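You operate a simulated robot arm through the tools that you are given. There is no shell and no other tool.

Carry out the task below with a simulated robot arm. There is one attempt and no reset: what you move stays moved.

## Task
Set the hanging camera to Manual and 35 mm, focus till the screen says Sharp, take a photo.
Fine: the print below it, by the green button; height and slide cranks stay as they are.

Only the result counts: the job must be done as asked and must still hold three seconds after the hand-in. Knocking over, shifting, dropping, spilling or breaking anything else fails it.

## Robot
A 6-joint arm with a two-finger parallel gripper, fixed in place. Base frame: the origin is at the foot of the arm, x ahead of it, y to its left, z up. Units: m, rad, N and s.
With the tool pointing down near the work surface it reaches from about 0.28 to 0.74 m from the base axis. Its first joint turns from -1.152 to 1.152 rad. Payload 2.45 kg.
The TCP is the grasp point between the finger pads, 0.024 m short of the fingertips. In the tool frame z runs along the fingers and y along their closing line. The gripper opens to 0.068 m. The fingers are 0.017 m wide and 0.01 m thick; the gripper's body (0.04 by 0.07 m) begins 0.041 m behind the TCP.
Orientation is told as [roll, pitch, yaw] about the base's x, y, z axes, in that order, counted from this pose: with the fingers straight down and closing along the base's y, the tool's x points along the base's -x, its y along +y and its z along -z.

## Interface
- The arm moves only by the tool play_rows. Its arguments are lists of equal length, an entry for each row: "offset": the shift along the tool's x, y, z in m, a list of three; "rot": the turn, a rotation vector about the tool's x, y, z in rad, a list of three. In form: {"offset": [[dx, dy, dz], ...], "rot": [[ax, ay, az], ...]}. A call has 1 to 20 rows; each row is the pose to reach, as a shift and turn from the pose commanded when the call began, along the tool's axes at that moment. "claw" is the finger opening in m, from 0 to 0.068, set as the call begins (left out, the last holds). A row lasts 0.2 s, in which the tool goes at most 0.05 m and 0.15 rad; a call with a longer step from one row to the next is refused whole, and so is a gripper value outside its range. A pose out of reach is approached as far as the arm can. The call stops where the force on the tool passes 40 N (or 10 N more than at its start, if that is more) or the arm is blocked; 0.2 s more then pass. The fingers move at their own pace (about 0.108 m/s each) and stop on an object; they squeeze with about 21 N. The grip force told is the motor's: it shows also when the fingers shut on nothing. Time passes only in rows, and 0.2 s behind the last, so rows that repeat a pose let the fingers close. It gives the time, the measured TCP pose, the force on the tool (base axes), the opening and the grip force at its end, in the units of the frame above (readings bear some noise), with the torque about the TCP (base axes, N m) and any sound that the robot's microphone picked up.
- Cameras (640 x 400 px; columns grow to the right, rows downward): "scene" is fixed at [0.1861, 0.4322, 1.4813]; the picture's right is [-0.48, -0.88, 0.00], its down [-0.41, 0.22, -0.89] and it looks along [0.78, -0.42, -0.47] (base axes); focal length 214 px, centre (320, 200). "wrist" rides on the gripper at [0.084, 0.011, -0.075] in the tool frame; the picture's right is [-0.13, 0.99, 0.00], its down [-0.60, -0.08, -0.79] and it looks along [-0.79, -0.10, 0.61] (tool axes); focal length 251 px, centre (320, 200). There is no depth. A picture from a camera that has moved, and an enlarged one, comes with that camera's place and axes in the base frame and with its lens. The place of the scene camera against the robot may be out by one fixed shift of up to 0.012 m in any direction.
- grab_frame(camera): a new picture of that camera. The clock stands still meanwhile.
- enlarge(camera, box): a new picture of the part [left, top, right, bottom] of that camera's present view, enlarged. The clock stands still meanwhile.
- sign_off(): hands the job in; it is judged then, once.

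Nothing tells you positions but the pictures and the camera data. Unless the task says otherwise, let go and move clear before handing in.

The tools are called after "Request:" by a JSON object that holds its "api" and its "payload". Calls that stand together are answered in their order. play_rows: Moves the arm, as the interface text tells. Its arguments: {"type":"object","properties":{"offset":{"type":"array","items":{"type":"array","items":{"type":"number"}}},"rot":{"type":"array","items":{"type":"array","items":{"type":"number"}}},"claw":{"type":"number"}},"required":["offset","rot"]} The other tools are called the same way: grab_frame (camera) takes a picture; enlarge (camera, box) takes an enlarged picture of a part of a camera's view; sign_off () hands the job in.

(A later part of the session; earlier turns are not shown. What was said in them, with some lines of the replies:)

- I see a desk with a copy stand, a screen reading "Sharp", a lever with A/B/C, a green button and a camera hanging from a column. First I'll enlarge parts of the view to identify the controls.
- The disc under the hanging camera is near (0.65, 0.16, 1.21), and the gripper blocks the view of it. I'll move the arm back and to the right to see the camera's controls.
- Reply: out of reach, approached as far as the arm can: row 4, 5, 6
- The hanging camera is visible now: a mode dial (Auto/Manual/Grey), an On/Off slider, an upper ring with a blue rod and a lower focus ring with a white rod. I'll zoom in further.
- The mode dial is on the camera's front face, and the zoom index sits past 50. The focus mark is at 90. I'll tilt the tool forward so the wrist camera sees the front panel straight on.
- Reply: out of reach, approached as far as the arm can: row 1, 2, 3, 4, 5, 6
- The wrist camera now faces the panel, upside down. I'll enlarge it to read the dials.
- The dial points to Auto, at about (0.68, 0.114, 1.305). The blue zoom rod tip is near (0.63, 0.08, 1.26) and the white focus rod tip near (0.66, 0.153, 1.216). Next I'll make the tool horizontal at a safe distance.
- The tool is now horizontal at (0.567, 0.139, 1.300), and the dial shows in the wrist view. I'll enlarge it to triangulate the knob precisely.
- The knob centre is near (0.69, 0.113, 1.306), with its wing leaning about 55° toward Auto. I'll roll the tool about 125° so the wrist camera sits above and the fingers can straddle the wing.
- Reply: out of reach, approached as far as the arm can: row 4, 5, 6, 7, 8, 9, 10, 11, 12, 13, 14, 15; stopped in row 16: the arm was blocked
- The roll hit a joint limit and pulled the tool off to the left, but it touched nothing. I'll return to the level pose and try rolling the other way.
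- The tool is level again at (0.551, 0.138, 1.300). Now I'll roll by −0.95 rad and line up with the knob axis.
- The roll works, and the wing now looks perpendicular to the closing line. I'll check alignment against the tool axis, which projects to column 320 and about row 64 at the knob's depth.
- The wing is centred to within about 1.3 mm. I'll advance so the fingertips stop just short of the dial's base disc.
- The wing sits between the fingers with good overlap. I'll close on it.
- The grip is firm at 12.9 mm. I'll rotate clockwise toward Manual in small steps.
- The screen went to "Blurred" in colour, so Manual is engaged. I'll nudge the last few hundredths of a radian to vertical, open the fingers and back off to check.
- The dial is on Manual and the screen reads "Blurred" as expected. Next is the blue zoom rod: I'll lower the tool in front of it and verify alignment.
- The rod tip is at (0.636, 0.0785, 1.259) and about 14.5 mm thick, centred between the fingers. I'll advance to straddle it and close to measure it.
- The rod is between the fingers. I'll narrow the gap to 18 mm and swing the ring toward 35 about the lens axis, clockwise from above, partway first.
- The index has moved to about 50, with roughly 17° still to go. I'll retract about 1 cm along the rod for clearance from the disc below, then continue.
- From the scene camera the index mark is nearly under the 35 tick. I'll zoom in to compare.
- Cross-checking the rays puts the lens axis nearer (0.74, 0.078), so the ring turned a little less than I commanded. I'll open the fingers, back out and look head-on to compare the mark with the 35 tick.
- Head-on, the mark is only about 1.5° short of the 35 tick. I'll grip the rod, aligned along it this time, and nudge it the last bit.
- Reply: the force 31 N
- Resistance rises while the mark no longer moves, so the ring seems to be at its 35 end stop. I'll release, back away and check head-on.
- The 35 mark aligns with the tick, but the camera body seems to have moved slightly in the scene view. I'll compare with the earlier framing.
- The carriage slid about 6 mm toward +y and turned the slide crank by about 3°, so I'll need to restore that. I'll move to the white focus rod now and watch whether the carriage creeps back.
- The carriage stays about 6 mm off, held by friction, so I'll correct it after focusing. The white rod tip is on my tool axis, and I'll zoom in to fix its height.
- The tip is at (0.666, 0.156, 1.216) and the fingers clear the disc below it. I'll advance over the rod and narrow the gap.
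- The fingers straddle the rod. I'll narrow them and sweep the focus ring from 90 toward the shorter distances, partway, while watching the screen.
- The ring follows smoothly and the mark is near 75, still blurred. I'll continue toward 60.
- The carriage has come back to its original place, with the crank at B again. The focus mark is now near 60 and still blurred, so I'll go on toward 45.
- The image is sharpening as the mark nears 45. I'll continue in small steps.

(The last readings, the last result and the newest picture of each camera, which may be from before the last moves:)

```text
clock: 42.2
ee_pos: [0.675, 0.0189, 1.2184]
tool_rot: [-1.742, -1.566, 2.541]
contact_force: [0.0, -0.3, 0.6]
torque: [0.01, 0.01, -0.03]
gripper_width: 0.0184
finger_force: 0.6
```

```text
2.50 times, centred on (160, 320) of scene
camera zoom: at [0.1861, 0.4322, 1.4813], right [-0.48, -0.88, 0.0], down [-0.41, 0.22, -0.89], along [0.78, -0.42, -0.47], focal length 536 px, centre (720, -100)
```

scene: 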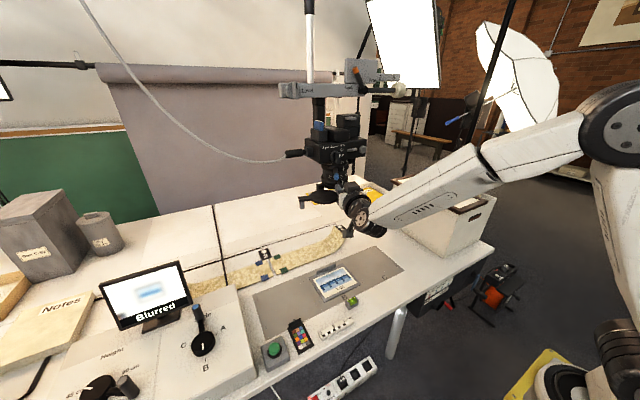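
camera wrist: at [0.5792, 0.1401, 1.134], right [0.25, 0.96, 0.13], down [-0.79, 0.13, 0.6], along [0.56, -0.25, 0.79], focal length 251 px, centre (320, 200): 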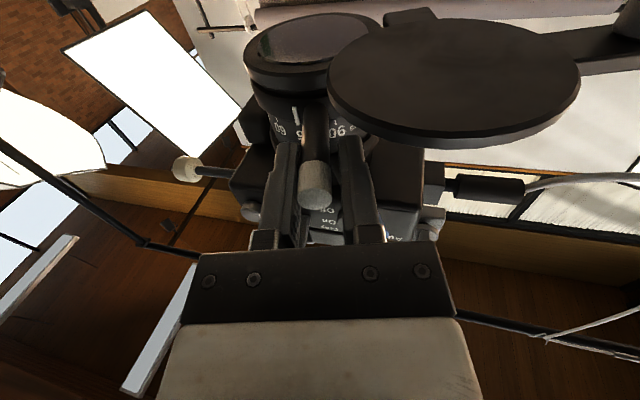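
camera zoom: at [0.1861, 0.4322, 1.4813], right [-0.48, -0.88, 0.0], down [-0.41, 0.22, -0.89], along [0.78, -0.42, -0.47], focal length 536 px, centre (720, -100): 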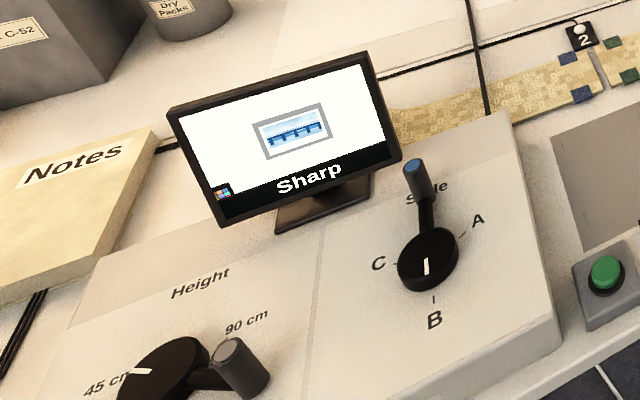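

The screen says "Sharp" with the mark at 45. I'll open the fingers gently, withdraw straight back and recheck everything.

Request:
{"api": "play_rows", "payload": {"offset": [[0, 0, 0], [0, 0, 0], [0, 0, -0.02], [0, 0, -0.05], [0, 0, -0.09], [0, 0, -0.12]], "rot": [[0, 0, 0], [0, 0, 0], [0, 0, 0], [0, 0, 0], [0, 0, 0], [0, 0, 0]], "claw": 0.036}}

Request:
{"api": "enlarge", "payload": {"camera": "scene", "box": [60, 240, 260, 400]}}

Request:
{"api": "enlarge", "payload": {"camera": "scene", "box": [315, 135, 365, 167]}}

Request:
{"api": "enlarge", "payload": {"camera": "scene", "box": [270, 80, 400, 220]}}

Request:
{"api": "enlarge", "payload": {"camera": "scene", "box": [170, 285, 250, 375]}}

Request:
{"api": "grab_frame", "payload": {"camera": "wrist"}}

```text
clock: 43.6
ee_pos: [0.5909, -0.068, 1.2165]
tool_rot: [-1.867, -1.567, 2.666]
contact_force: [-0.1, -0.6, 0.8]
torque: [0.0, 0.01, 0.02]
gripper_width: 0.0357
finger_force: 0.1
```

```text
2.50 times, centred on (160, 320) of scene
camera zoom: at [0.1861, 0.4322, 1.4813], right [-0.48, -0.88, 0.0], down [-0.41, 0.22, -0.89], along [0.78, -0.42, -0.47], focal length 536 px, centre (720, -100)
```

zoom: 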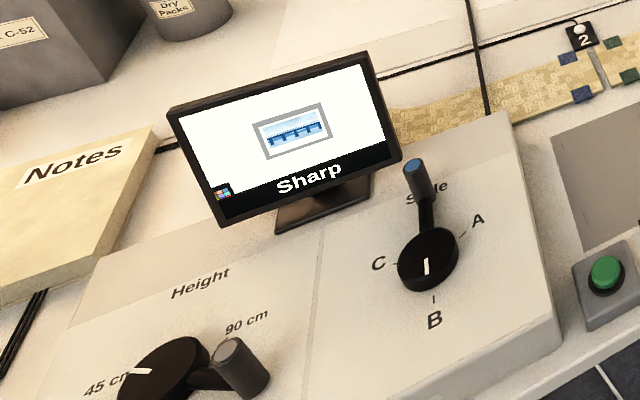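

```text
12.50 times, centred on (340, 151) of scene
camera zoom: at [0.1861, 0.4322, 1.4813], right [-0.48, -0.88, 0.0], down [-0.41, 0.22, -0.89], along [0.78, -0.42, -0.47], focal length 2681 px, centre (70, 812)
```

zoom: 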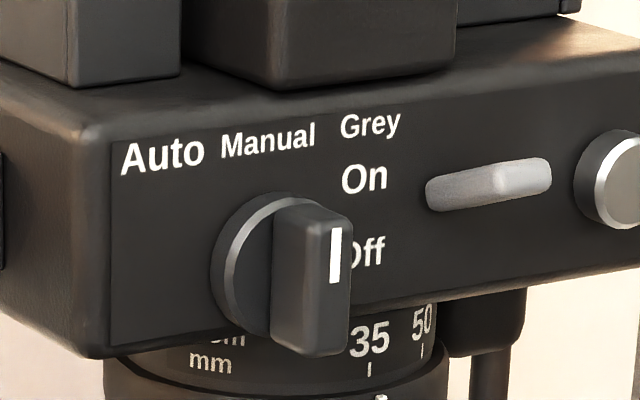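

```text
2.86 times, centred on (335, 150) of scene
camera zoom: at [0.1861, 0.4322, 1.4813], right [-0.48, -0.88, 0.0], down [-0.41, 0.22, -0.89], along [0.78, -0.42, -0.47], focal length 613 px, centre (277, 343)
```

zoom: 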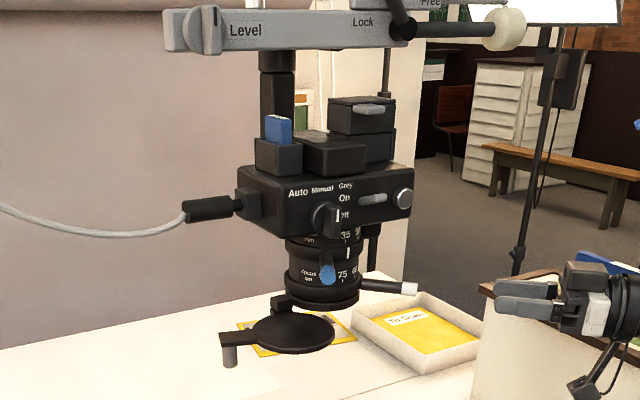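

```text
4.44 times, centred on (210, 330) of scene
camera zoom: at [0.1861, 0.4322, 1.4813], right [-0.48, -0.88, 0.0], down [-0.41, 0.22, -0.89], along [0.78, -0.42, -0.47], focal length 953 px, centre (809, -378)
```

zoom: 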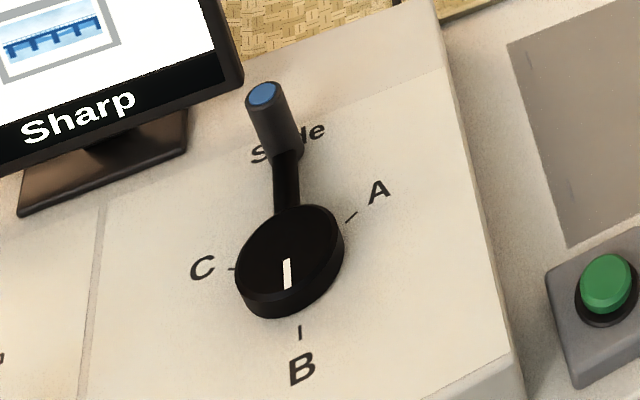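

```text
taken
camera wrist: at [0.5303, -0.1138, 1.1353], right [-0.71, 0.69, 0.13], down [-0.5, -0.62, 0.6], along [0.49, 0.37, 0.79], focal length 251 px, centre (320, 200)
```

wrist: 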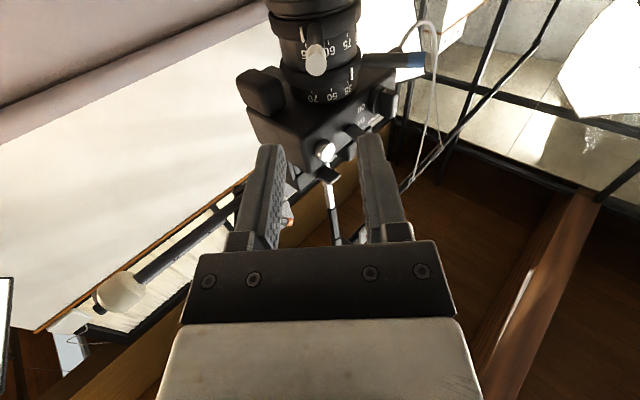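

Manual, 35 mm and Sharp all hold, and the carriage and cranks match their starting positions. Now I'll go to the green button, first backing away to a neutral pose.

Request:
{"api": "play_rows", "payload": {"offset": [[-0.004, 0.01, -0.01], [-0.008, 0.03, -0.01], [-0.012, 0.055, 0.0], [-0.016, 0.08, 0.01], [-0.02, 0.105, 0.02], [-0.025, 0.13, 0.032], [-0.03, 0.157, 0.044], [-0.034, 0.1828, 0.0559]], "rot": [[0.1, 0, 0], [0.2, 0, 0], [0.3, 0, 0], [0.4, 0, 0], [0.5, 0, 0], [0.6, 0, 0], [0.7, 0, 0], [0.793, 0, 0]]}}

Request:
{"api": "enlarge", "payload": {"camera": "wrist", "box": [220, 0, 420, 120]}}

Request:
{"api": "enlarge", "payload": {"camera": "scene", "box": [335, 155, 355, 175]}}

```text
clock: 45.4
ee_pos: [0.4997, 0.1009, 1.251]
tool_rot: [-2.089, -1.566, 2.097]
contact_force: [-0.1, -0.2, 0.5]
torque: [-0.01, 0.02, 0.01]
gripper_width: 0.0361
finger_force: 0.0
```

```text
3.20 times, centred on (320, 60) of wrist
camera zoom: at [0.4233, 0.1106, 1.1674], right [-0.01, 0.99, 0.13], down [-0.79, -0.08, 0.6], along [0.61, -0.09, 0.79], focal length 805 px, centre (320, 648)
```

zoom: 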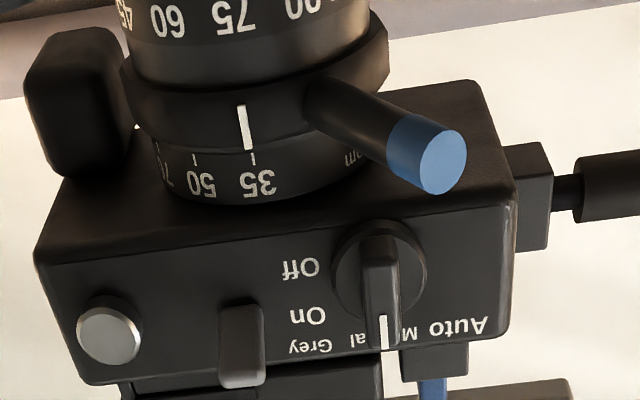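

```text
16.00 times, centred on (345, 165) of scene
camera zoom: at [0.1861, 0.4322, 1.4813], right [-0.48, -0.88, 0.0], down [-0.41, 0.22, -0.89], along [0.78, -0.42, -0.47], focal length 3432 px, centre (-80, 760)
```

zoom: 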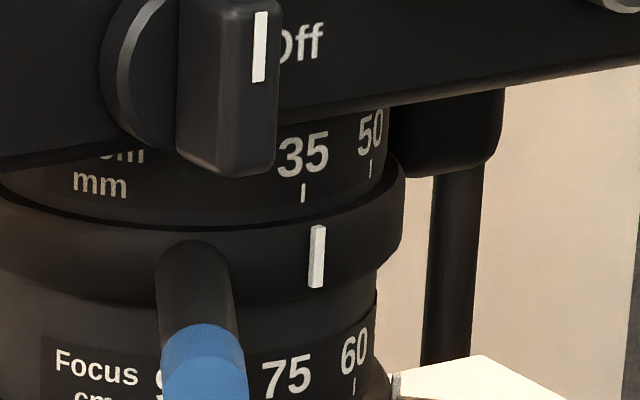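

The zoom mark lines up with 35 once perspective is allowed for, and the dial is on Manual. Next I'll pitch the tool down and move toward the button.

Request:
{"api": "play_rows", "payload": {"offset": [[0.0, 0.018, -0.003], [0.0, 0.036, -0.006], [0.005, 0.054, -0.009], [0.015, 0.072, -0.012], [0.03, 0.09, -0.015], [0.045, 0.108, -0.017], [0.06, 0.126, -0.02], [0.08, 0.144, -0.02], [0.1, 0.162, -0.02], [0.12, 0.18, -0.02], [0.135, 0.19, -0.02], [0.15, 0.2, -0.02]], "rot": [[0, 0.131, 0], [0, 0.262, 0], [0, 0.393, 0], [0, 0.524, 0], [0, 0.655, 0], [0, 0.785, 0], [0, 0.916, 0], [0, 1.047, 0], [0, 1.178, 0], [0, 1.309, 0], [0, 1.44, 0], [0, 1.568, 0]], "claw": 0.0}}

Request:
{"api": "grab_frame", "payload": {"camera": "wrist"}}

Request:
{"api": "grab_frame", "payload": {"camera": "scene"}}

```text
clock: 48.0
ee_pos: [0.4626, 0.2891, 1.0884]
tool_rot: [-0.066, -0.227, 0.011]
contact_force: [-0.3, -0.4, 0.0]
torque: [0.0, 0.0, 0.03]
gripper_width: 0.0
finger_force: 20.6
out of reach, approached as far as the arm can: row 10, 11, 12
```

```text
taken
camera wrist: at [0.3631, 0.303, 1.1449], right [0.13, 0.99, -0.04], down [0.41, -0.02, 0.91], along [0.9, -0.13, -0.41], focal length 251 px, centre (320, 200)
```

wrist: 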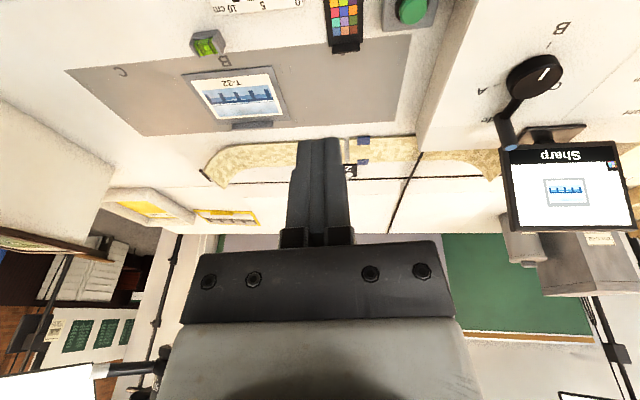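

```text
taken
```

scene: 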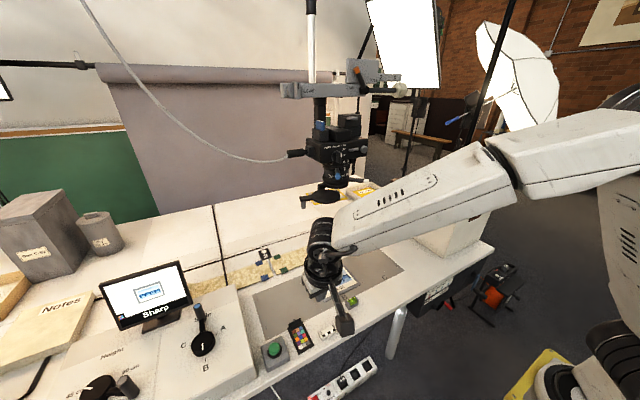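

The last few degrees of pitch were out of reach here, but the button triangulates to about (0.571, 0.384, 0.776). I'll move above it while straightening the closed fingers to vertical.

Request:
{"api": "play_rows", "payload": {"offset": [[-0.008, 0.013, 0.025], [-0.016, 0.026, 0.05], [-0.024, 0.04, 0.075], [-0.032, 0.053, 0.1], [-0.04, 0.066, 0.125], [-0.048, 0.08, 0.15], [-0.056, 0.094, 0.175], [-0.063, 0.107, 0.2009]], "rot": [[-0.008, 0.028, 0.003], [-0.016, 0.056, 0.006], [-0.023, 0.085, 0.01], [-0.031, 0.113, 0.013], [-0.039, 0.142, 0.016], [-0.047, 0.17, 0.02], [-0.054, 0.199, 0.023], [-0.062, 0.227, 0.026]]}}

Request:
{"api": "grab_frame", "payload": {"camera": "wrist"}}

Request:
{"api": "grab_frame", "payload": {"camera": "scene"}}

```text
clock: 49.8
ee_pos: [0.5293, 0.3484, 0.8908]
tool_rot: [-0.084, -0.166, -0.016]
contact_force: [0.8, 0.1, 0.4]
torque: [0.01, 0.02, 0.0]
gripper_width: 0.0
finger_force: 20.8
out of reach, approached as far as the arm can: row 1, 2, 3, 4, 5, 6, 7, 8
```

```text
taken
camera wrist: at [0.4329, 0.367, 0.951], right [0.16, 0.99, -0.06], down [0.46, -0.02, 0.89], along [0.87, -0.17, -0.46], focal length 251 px, centre (320, 200)
```

wrist: 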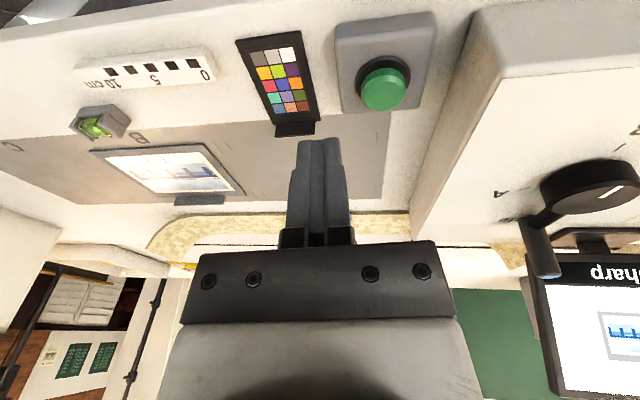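

```text
taken
```

scene: 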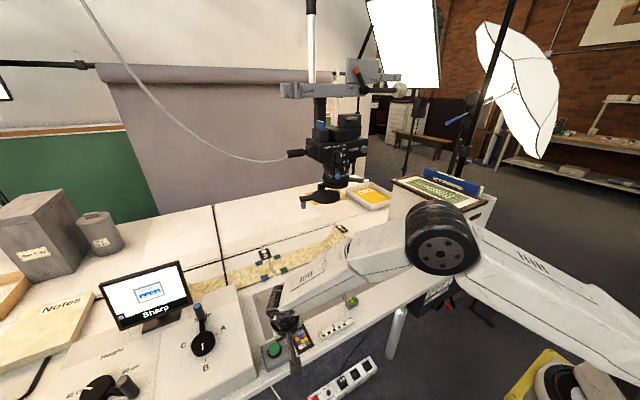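

The arm can't make the tool fully vertical here, but a 10° tilt is fine for pressing. I'll bring the fingertip just above the green cap without changing orientation.

Request:
{"api": "play_rows", "payload": {"offset": [[-0.007, 0.0114, 0.012], [-0.014, 0.0228, 0.025], [-0.021, 0.0342, 0.038], [-0.0277, 0.0456, 0.0524]], "rot": [[0, 0, 0], [0, 0, 0], [0, 0, 0], [0, 0, 0]]}}

Request:
{"api": "grab_frame", "payload": {"camera": "wrist"}}

Request:
{"api": "enlarge", "payload": {"camera": "scene", "box": [220, 270, 360, 380]}}

```text
clock: 50.8
ee_pos: [0.5604, 0.3853, 0.8384]
tool_rot: [-0.093, -0.183, -0.015]
contact_force: [-0.1, -1.0, -0.3]
torque: [0.02, 0.03, -0.02]
gripper_width: 0.0
finger_force: 20.9
out of reach, approached as far as the arm can: row 3, 4
```

```text
taken
camera wrist: at [0.4641, 0.4042, 0.8976], right [0.16, 0.99, -0.07], down [0.45, -0.01, 0.89], along [0.88, -0.17, -0.44], focal length 251 px, centre (320, 200)
```

wrist: 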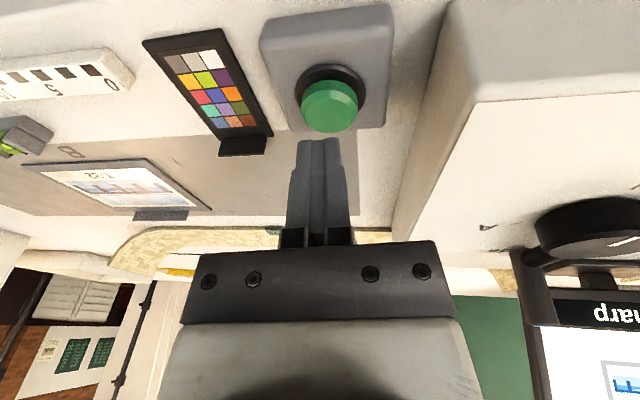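

```text
3.64 times, centred on (290, 325) of scene
camera zoom: at [0.1861, 0.4322, 1.4813], right [-0.48, -0.88, 0.0], down [-0.41, 0.22, -0.89], along [0.78, -0.42, -0.47], focal length 780 px, centre (429, -254)
```

zoom: 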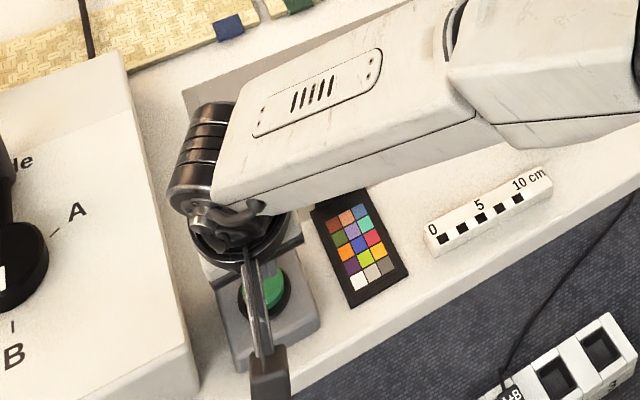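

The fingertip is at about (0.565, 0.383, 0.815), just short of the cap's centre. I'll shift about 9 mm forward while descending to just above it.

Request:
{"api": "play_rows", "payload": {"offset": [[-0.0045, 0.002, 0.006], [-0.006, 0.003, 0.014], [-0.005, 0.004, 0.022], [-0.0038, 0.0048, 0.0288]], "rot": [[0, 0, 0], [0, 0, 0], [0, 0, 0], [0, 0, 0]]}}

Request:
{"api": "enlarge", "payload": {"camera": "wrist", "box": [240, 40, 420, 190]}}

Request:
{"api": "enlarge", "payload": {"camera": "scene", "box": [240, 320, 320, 390]}}

```text
clock: 51.8
ee_pos: [0.5644, 0.3833, 0.8091]
tool_rot: [-0.091, -0.182, -0.014]
contact_force: [-0.1, -0.4, 0.9]
torque: [0.01, 0.0, 0.03]
gripper_width: 0.0002
finger_force: 20.7
out of reach, approached as far as the arm can: row 1, 2, 3, 4
```

```text
2.67 times, centred on (330, 115) of wrist
camera zoom: at [0.4683, 0.4019, 0.869], right [0.16, 0.99, -0.07], down [0.45, -0.01, 0.89], along [0.88, -0.17, -0.45], focal length 670 px, centre (293, 427)
```

zoom: 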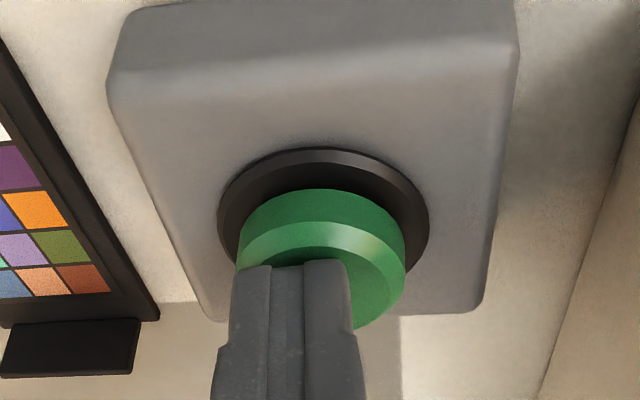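

```text
5.71 times, centred on (280, 355) of scene
camera zoom: at [0.1861, 0.4321, 1.4813], right [-0.48, -0.88, 0.0], down [-0.41, 0.22, -0.89], along [0.78, -0.42, -0.47], focal length 1226 px, centre (549, -686)
```

zoom: 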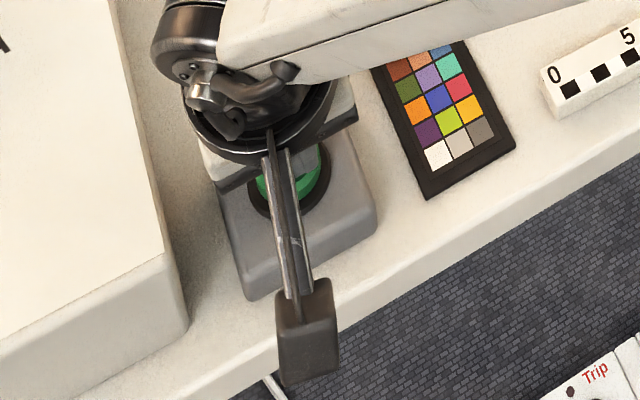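

The fingertip is about 1 cm above the cap and slightly right of its centre. I'll shift 5 mm left and press down in small steps.

Request:
{"api": "play_rows", "payload": {"offset": [[-0.001, 0.004, 0.001], [-0.0015, 0.005, 0.004], [-0.001, 0.0055, 0.007], [-0.0008, 0.0061, 0.01]], "rot": [[0, 0, 0], [0, 0, 0], [0, 0, 0], [0, 0, 0]]}}

Request:
{"api": "enlarge", "payload": {"camera": "wrist", "box": [240, 40, 420, 190]}}

Request:
{"api": "enlarge", "payload": {"camera": "scene", "box": [60, 240, 260, 400]}}

```text
clock: 52.8
ee_pos: [0.564, 0.3841, 0.8018]
tool_rot: [-0.088, -0.184, -0.015]
contact_force: [-6.3, -10.2, 28.8]
torque: [-0.17, 0.24, 0.02]
gripper_width: 0.0001
finger_force: 21.0
out of reach, approached as far as the arm can: row 1, 2, 3, 4
heard: click
```

```text
2.67 times, centred on (330, 115) of wrist
camera zoom: at [0.467, 0.4033, 0.861], right [0.16, 0.99, -0.06], down [0.45, -0.01, 0.89], along [0.88, -0.17, -0.44], focal length 670 px, centre (293, 427)
```

zoom: 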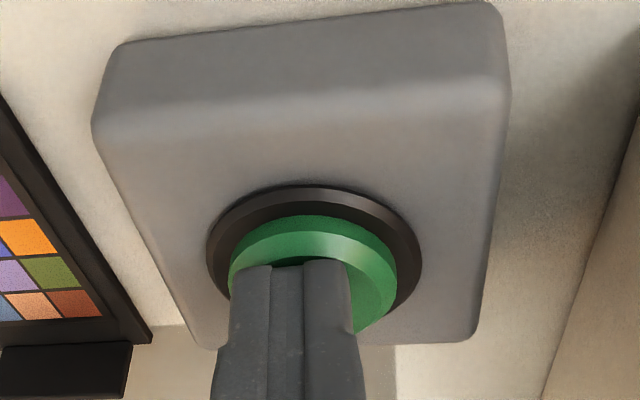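

```text
2.50 times, centred on (160, 320) of scene
camera zoom: at [0.1854, 0.4315, 1.4816], right [-0.48, -0.88, 0.0], down [-0.41, 0.22, -0.89], along [0.78, -0.42, -0.47], focal length 536 px, centre (720, -100)
```

zoom: 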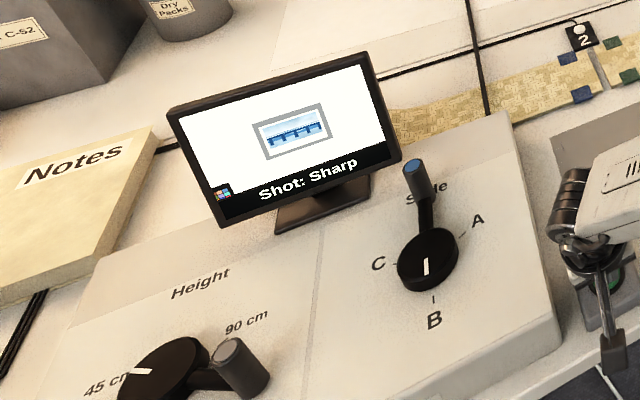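

A click was heard and the screen shows "Shot: Sharp". Now I'll lift straight off the button and move clear.

Request:
{"api": "play_rows", "payload": {"offset": [[-0.001, -0.001, -0.01], [-0.004, -0.002, -0.03], [-0.009, -0.005, -0.06], [-0.018, -0.009, -0.1], [-0.027, -0.014, -0.14]], "rot": [[0, 0, 0], [0, 0, 0], [0, 0, 0], [0, 0, 0], [0, 0, 0]]}}

Request:
{"api": "grab_frame", "payload": {"camera": "scene"}}

Request:
{"api": "grab_frame", "payload": {"camera": "wrist"}}

Request:
{"api": "enlarge", "payload": {"camera": "scene", "box": [60, 240, 260, 400]}}

Request:
{"api": "enlarge", "payload": {"camera": "scene", "box": [270, 80, 400, 220]}}

Request:
{"api": "enlarge", "payload": {"camera": "scene", "box": [230, 210, 420, 380]}}

```text
clock: 54.0
ee_pos: [0.5591, 0.376, 0.9392]
tool_rot: [-0.102, -0.196, -0.012]
contact_force: [0.2, 0.0, -0.1]
torque: [0.0, -0.01, 0.0]
gripper_width: 0.0
finger_force: 21.2
out of reach, approached as far as the arm can: row 1, 2, 3, 4, 5
```

```text
taken
```

scene: 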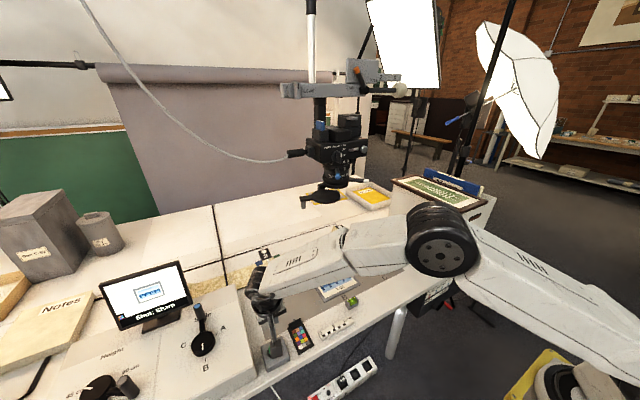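

```text
taken
camera wrist: at [0.4617, 0.3952, 0.9966], right [0.16, 0.98, -0.07], down [0.44, 0.0, 0.9], along [0.89, -0.18, -0.43], focal length 251 px, centre (320, 200)
```

wrist: 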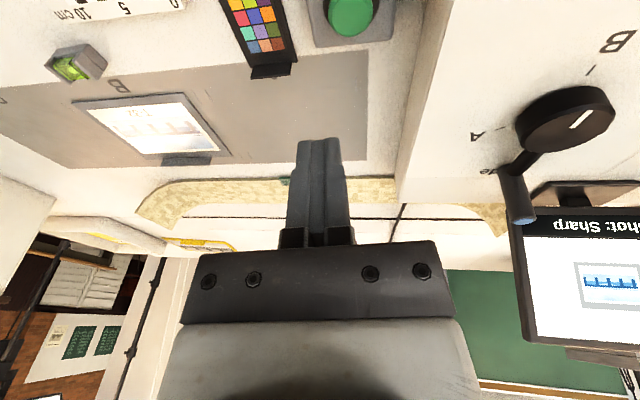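

```text
2.50 times, centred on (160, 320) of scene
camera zoom: at [0.1861, 0.4322, 1.4813], right [-0.48, -0.88, 0.0], down [-0.41, 0.22, -0.89], along [0.78, -0.42, -0.47], focal length 536 px, centre (720, -100)
```

zoom: 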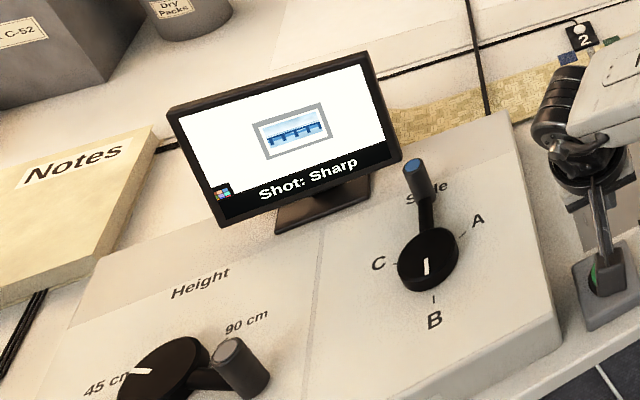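

```text
2.86 times, centred on (335, 150) of scene
camera zoom: at [0.1861, 0.4322, 1.4813], right [-0.48, -0.88, 0.0], down [-0.41, 0.22, -0.89], along [0.78, -0.42, -0.47], focal length 613 px, centre (277, 343)
```

zoom: 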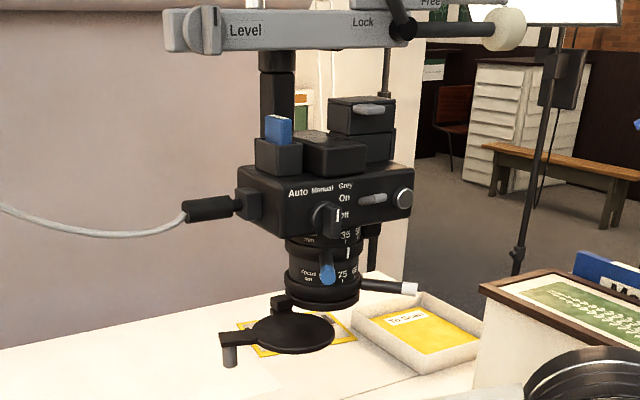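

```text
2.35 times, centred on (325, 295) of scene
camera zoom: at [0.1861, 0.4322, 1.4813], right [-0.48, -0.88, 0.0], down [-0.41, 0.22, -0.89], along [0.78, -0.42, -0.47], focal length 505 px, centre (308, -24)
```

zoom: 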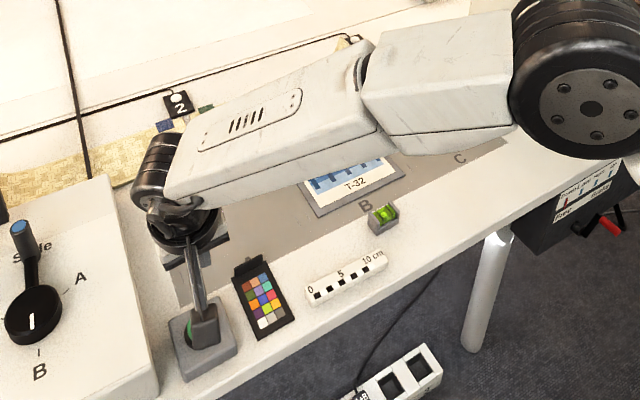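

The shot is recorded as "Shot: Sharp". The dial is on Manual, zoom is at 35, the cranks are unchanged and nothing on the desk has moved. The arm is clear, so I'm handing in.

Request:
{"api": "sign_off", "payload": {}}

```text
The job is handed in.
```

The photo is taken: the hanging camera is on Manual at 35 mm, and the screen reads "Shot: Sharp". I pressed the green button once and heard it click.

- **Focus:** the screen went from "Blurred" to "Sharp" at about the 45 cm mark. It stayed Sharp after I let go of the ring.
- **Zoom:** the ring stopped turning at 35, apparently at its end stop. The mark lines up with the 35 tick to within about 1°.
- **Slide crank:** while I was setting the zoom, I pushed the camera carriage about 6 mm sideways. That turned the slide crank roughly 3°. It came back when I turned the focus ring, and before the shot the carriage was within about 0.5 mm of its starting position with the crank back at B. I did not touch the height crank.

After the shot, the print, the button box and the other items on the desk looked unmoved. The arm was clear of everything when I handed in.
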